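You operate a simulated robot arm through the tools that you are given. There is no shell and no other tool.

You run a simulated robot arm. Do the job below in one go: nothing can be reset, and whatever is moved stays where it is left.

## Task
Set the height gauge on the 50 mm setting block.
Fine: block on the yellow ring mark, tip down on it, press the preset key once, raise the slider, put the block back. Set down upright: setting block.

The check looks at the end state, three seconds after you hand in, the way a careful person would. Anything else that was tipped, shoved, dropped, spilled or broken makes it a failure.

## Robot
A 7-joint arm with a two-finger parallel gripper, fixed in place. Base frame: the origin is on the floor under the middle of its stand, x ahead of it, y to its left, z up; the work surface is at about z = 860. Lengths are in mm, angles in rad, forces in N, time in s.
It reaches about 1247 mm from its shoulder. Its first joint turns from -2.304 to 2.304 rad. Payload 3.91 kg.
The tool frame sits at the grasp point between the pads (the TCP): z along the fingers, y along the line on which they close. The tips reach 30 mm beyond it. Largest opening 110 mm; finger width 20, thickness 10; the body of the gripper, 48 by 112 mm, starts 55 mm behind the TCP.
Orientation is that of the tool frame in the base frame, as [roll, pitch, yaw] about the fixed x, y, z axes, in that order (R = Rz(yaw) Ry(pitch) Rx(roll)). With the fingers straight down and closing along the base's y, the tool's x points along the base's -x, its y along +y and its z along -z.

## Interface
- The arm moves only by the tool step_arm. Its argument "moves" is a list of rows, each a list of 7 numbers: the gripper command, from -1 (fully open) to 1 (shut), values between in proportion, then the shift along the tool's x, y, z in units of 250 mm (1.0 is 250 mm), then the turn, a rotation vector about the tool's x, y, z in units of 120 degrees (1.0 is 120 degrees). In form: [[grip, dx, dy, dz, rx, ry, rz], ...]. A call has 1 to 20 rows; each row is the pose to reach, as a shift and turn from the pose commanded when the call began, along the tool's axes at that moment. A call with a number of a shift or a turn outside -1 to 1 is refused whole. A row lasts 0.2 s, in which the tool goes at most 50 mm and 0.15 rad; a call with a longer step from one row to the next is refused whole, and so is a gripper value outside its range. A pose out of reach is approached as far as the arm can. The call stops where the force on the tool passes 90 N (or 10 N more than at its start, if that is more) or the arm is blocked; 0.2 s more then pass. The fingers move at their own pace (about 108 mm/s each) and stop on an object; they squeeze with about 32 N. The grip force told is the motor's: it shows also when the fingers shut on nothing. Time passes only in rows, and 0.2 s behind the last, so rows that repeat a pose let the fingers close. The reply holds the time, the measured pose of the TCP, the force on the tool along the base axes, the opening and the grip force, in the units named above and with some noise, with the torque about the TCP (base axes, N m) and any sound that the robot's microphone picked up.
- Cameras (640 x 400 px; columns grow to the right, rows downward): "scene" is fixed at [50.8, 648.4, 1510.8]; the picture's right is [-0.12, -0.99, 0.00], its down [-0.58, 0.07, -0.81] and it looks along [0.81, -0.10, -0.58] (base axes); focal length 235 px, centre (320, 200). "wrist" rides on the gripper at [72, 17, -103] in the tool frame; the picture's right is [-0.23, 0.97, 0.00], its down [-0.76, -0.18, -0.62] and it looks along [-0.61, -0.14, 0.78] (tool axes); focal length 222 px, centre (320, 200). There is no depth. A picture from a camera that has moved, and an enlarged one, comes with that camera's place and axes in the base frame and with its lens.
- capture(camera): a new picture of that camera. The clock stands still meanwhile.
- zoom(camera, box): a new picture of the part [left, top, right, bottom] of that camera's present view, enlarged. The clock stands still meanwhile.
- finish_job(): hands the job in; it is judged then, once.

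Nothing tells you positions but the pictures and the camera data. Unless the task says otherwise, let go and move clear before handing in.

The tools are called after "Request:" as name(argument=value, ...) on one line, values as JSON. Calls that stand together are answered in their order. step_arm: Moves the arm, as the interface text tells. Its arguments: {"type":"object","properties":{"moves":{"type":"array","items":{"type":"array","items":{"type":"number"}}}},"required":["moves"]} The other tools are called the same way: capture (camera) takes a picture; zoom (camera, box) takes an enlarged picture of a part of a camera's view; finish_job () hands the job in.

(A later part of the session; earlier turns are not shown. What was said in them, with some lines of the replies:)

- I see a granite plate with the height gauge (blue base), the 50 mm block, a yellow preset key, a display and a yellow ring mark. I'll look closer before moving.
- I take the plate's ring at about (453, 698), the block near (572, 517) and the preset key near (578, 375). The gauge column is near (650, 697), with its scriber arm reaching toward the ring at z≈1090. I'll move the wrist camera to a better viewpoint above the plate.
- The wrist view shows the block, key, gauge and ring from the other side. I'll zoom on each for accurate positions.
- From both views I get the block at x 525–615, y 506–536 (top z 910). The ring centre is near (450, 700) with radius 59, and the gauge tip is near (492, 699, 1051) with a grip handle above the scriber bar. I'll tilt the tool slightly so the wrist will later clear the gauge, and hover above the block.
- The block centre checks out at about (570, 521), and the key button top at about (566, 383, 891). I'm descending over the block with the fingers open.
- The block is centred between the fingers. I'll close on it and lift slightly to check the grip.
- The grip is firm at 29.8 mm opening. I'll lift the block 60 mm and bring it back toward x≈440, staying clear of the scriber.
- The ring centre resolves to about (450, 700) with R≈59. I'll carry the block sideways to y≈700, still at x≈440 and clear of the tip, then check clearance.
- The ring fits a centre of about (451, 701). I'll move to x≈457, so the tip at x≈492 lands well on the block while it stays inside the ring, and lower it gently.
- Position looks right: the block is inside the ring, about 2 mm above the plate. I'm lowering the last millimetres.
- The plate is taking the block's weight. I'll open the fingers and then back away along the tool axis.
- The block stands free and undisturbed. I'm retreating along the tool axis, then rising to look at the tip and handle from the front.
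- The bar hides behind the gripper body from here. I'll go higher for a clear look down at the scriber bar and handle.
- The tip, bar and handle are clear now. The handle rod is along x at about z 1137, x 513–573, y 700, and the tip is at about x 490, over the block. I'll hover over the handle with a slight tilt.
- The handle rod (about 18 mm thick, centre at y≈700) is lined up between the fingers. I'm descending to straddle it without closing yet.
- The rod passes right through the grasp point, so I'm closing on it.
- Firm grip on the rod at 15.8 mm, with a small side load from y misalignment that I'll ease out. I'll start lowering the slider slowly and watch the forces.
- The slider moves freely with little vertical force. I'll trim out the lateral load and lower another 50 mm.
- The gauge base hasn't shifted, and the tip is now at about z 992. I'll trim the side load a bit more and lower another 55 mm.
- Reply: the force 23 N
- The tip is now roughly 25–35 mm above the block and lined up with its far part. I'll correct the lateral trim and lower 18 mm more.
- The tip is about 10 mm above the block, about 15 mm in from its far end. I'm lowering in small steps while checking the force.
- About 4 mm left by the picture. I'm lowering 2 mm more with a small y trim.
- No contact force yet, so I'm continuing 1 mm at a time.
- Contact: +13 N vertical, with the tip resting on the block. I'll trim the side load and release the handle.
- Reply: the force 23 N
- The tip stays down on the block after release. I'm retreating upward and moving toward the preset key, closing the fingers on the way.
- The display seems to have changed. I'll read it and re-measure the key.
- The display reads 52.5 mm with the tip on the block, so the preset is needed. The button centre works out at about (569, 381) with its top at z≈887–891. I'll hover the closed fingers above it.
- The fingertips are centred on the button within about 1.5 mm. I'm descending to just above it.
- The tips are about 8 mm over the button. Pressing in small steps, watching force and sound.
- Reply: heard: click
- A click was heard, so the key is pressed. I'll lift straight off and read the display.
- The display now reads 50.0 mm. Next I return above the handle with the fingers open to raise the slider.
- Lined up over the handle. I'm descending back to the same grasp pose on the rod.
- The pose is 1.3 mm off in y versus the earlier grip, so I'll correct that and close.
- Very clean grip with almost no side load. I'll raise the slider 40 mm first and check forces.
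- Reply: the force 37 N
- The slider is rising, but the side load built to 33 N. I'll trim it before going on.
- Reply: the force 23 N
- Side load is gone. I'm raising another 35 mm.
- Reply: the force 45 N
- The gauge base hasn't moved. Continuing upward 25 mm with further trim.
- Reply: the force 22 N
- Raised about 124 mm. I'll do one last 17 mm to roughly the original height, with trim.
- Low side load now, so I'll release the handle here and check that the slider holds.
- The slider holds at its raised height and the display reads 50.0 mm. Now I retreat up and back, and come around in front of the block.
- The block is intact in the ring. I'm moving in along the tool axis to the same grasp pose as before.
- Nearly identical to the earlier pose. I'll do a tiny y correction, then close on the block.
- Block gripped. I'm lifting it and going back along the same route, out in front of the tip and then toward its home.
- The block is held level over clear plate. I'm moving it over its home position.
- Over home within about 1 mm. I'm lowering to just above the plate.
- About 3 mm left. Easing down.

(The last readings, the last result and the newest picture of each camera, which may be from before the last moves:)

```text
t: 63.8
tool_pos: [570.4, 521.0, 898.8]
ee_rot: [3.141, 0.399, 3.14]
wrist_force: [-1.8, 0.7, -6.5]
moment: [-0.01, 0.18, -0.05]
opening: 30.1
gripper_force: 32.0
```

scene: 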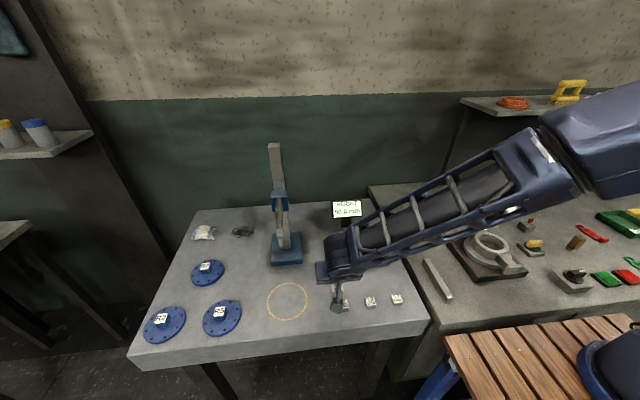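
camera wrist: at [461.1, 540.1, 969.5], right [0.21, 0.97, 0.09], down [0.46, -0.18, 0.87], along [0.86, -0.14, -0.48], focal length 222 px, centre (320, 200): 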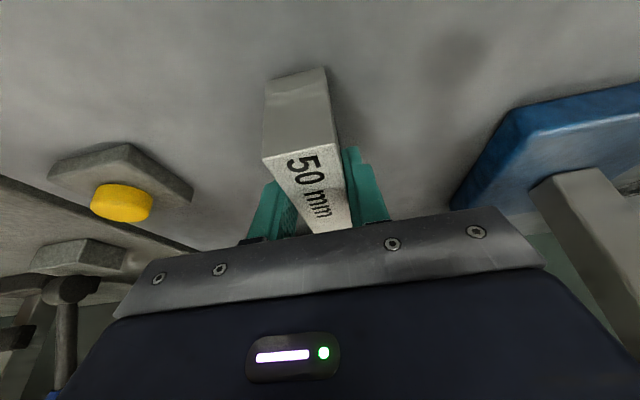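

Touching lightly. Another half millimetre to seat it flat.

Request:
step_arm(moves=[[1, 0.0008, 0, 0.0018, 0, 0, 0], [1, 0.0008, 0, 0.0018, 0, 0, 0]])

Request:
capture(camera="wrist")

```text
t: 64.4
tool_pos: [569.7, 520.9, 901.2]
ee_rot: [3.14, 0.4, 3.141]
wrist_force: [-0.3, 4.2, 2.1]
moment: [-0.04, 0.5, -0.18]
opening: 29.9
gripper_force: 31.9
```

```text
taken
camera wrist: at [462.5, 538.9, 966.6], right [0.21, 0.97, 0.09], down [0.46, -0.18, 0.87], along [0.86, -0.14, -0.48], focal length 222 px, centre (320, 200)
```

wrist: 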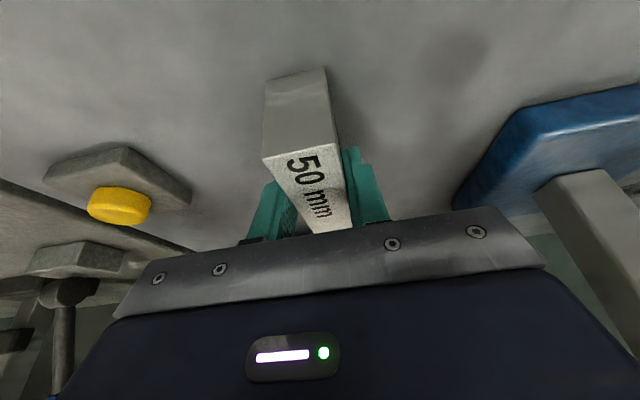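

The block is fully supported by the plate at its home spot. I'll open and retreat along the tool axis.

Request:
step_arm(moves=[[0.2, 0, 0, 0, 0, 0, 0], [-0.5, 0, 0, 0, 0, 0, 0], [-1, 0, 0, 0, 0, 0, 0], [-1, 0, 0, 0, 0, 0, 0], [-1, 0, 0, -0.08, 0, 0, 0], [-1, 0, 0, -0.22, 0, 0, 0], [-1, 0, 0, -0.4, 0, 0, 0], [-1, 0, 0, -0.58, 0, 0, 0], [-1, 0, 0, -0.76, 0, 0, 0], [-1, 0, 0, -0.94, 0, 0, 0], [-1, 0, 0, -0.94, 0, 0, 0]])

Request:
capture(camera="wrist")

Request:
capture(camera="scene")

```text
t: 66.8
tool_pos: [479.3, 520.3, 1114.6]
ee_rot: [3.14, 0.398, 3.141]
wrist_force: [-0.6, -0.2, -0.1]
moment: [-0.01, 0.03, 0.02]
opening: 109.9
gripper_force: 0.0
```

```text
taken
camera wrist: at [372.0, 538.4, 1181.8], right [0.21, 0.97, 0.09], down [0.46, -0.18, 0.87], along [0.86, -0.14, -0.48], focal length 222 px, centre (320, 200)
```

wrist: 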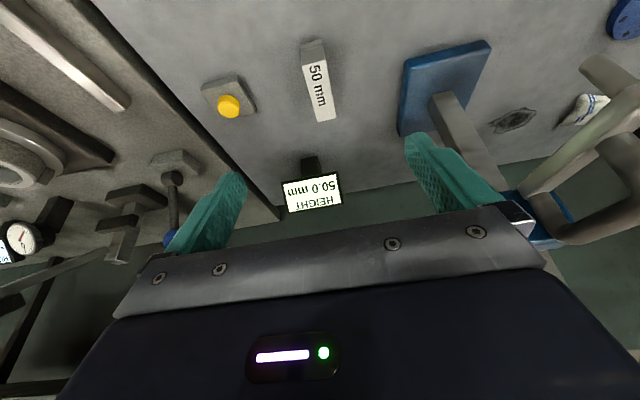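

```text
taken
```

scene: 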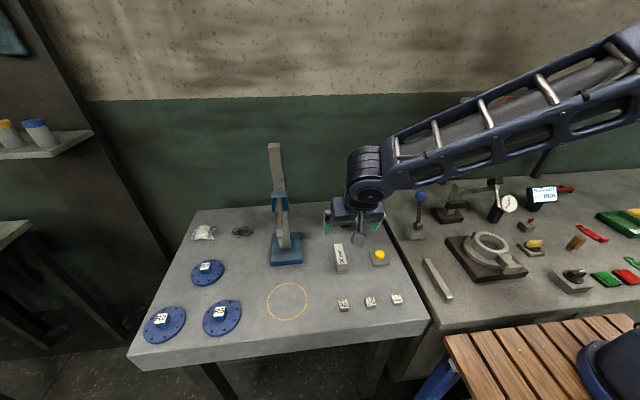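

The block stands upright at home and the display shows 50.0 mm. I'll move the arm well clear and make a final check of the whole plate.

Request:
step_arm(moves=[[-1, -0.04, -0.08, -0.13, 0, 0, 0], [-1, -0.09, -0.16, -0.26, 0, 0, 0], [-1, -0.14, -0.24, -0.39, 0, 0, 0], [-1, -0.19, -0.32, -0.52, 0, 0, 0], [-1, -0.24, -0.4, -0.64, 0, 0, 0], [-1, -0.28, -0.48, -0.7, 0, 0, 0], [-1, -0.28, -0.48, -0.7, 0, 0, 0]])

Request:
zoom(camera="scene", box=[250, 220, 410, 320])

Request:
zoom(camera="scene", box=[230, 130, 430, 255])

Request:
capture(camera="scene")

```text
t: 68.4
tool_pos: [474.1, 398.6, 1303.6]
ee_rot: [-3.141, 0.4, 3.141]
wrist_force: [0.2, 1.3, 0.6]
moment: [-0.05, -0.01, -0.02]
opening: 110.2
gripper_force: 0.1
```

```text
4.00 times, centred on (330, 270) of scene
camera zoom: at [50.8, 648.4, 1510.8], right [-0.12, -0.99, 0.0], down [-0.58, 0.07, -0.81], along [0.81, -0.1, -0.58], focal length 938 px, centre (280, -80)
```

zoom: 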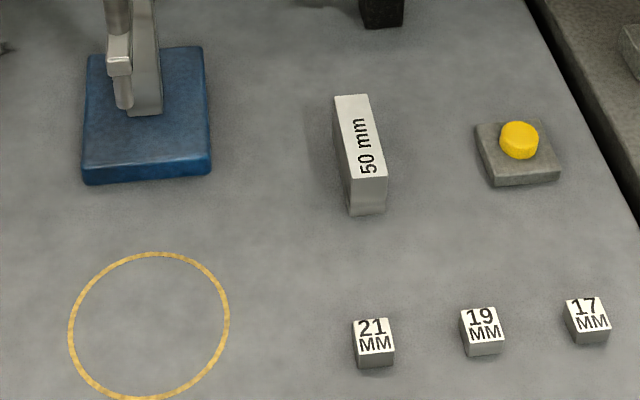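

```text
3.20 times, centred on (330, 192) of scene
camera zoom: at [50.8, 648.4, 1510.8], right [-0.12, -0.99, 0.0], down [-0.58, 0.07, -0.81], along [0.81, -0.1, -0.58], focal length 751 px, centre (288, 224)
```

zoom: 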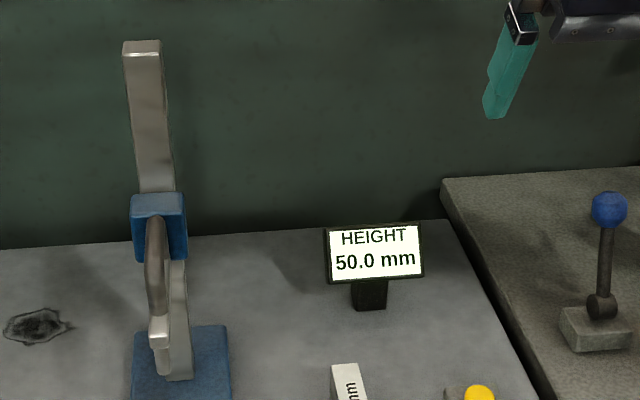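

```text
taken
```

scene: 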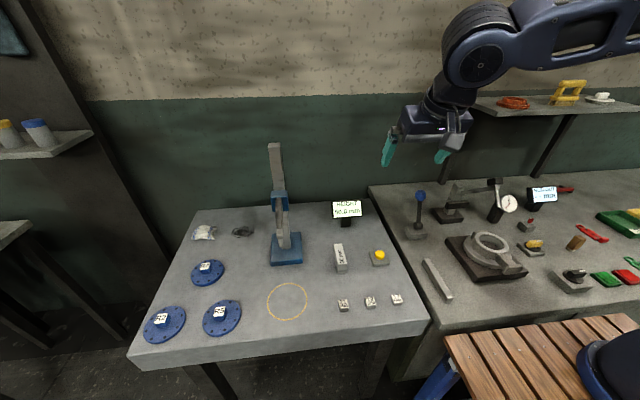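

The final view matches the start: the block is upright at its original spot and the gauge base hasn't moved. The slider is raised, the display reads 50.0 mm, nothing else is disturbed and the arm is clear. Handing in.

Request:
finish_job()

```text
The job is handed in.
```

The height gauge is set on the 50 mm block, and I've handed the job in. The result of the check hasn't been reported to me.

- **Setting:** with the tip resting on the block inside the yellow ring, the display read 52.5 mm. I pressed the preset key once (one click heard), and it then showed 50.0 mm.
- **Slider:** it is back up at about its starting height, and it held there when I let go.
- **Block:** it stands upright at its original spot, to within about a millimetre.
- **Everything else:** the final pictures show the gauge base and the other pieces where they started. While I raised the slider, the side load on the handle reached about 33 N on one axis, but the base did not shift. The arm is open and clear of the plate.
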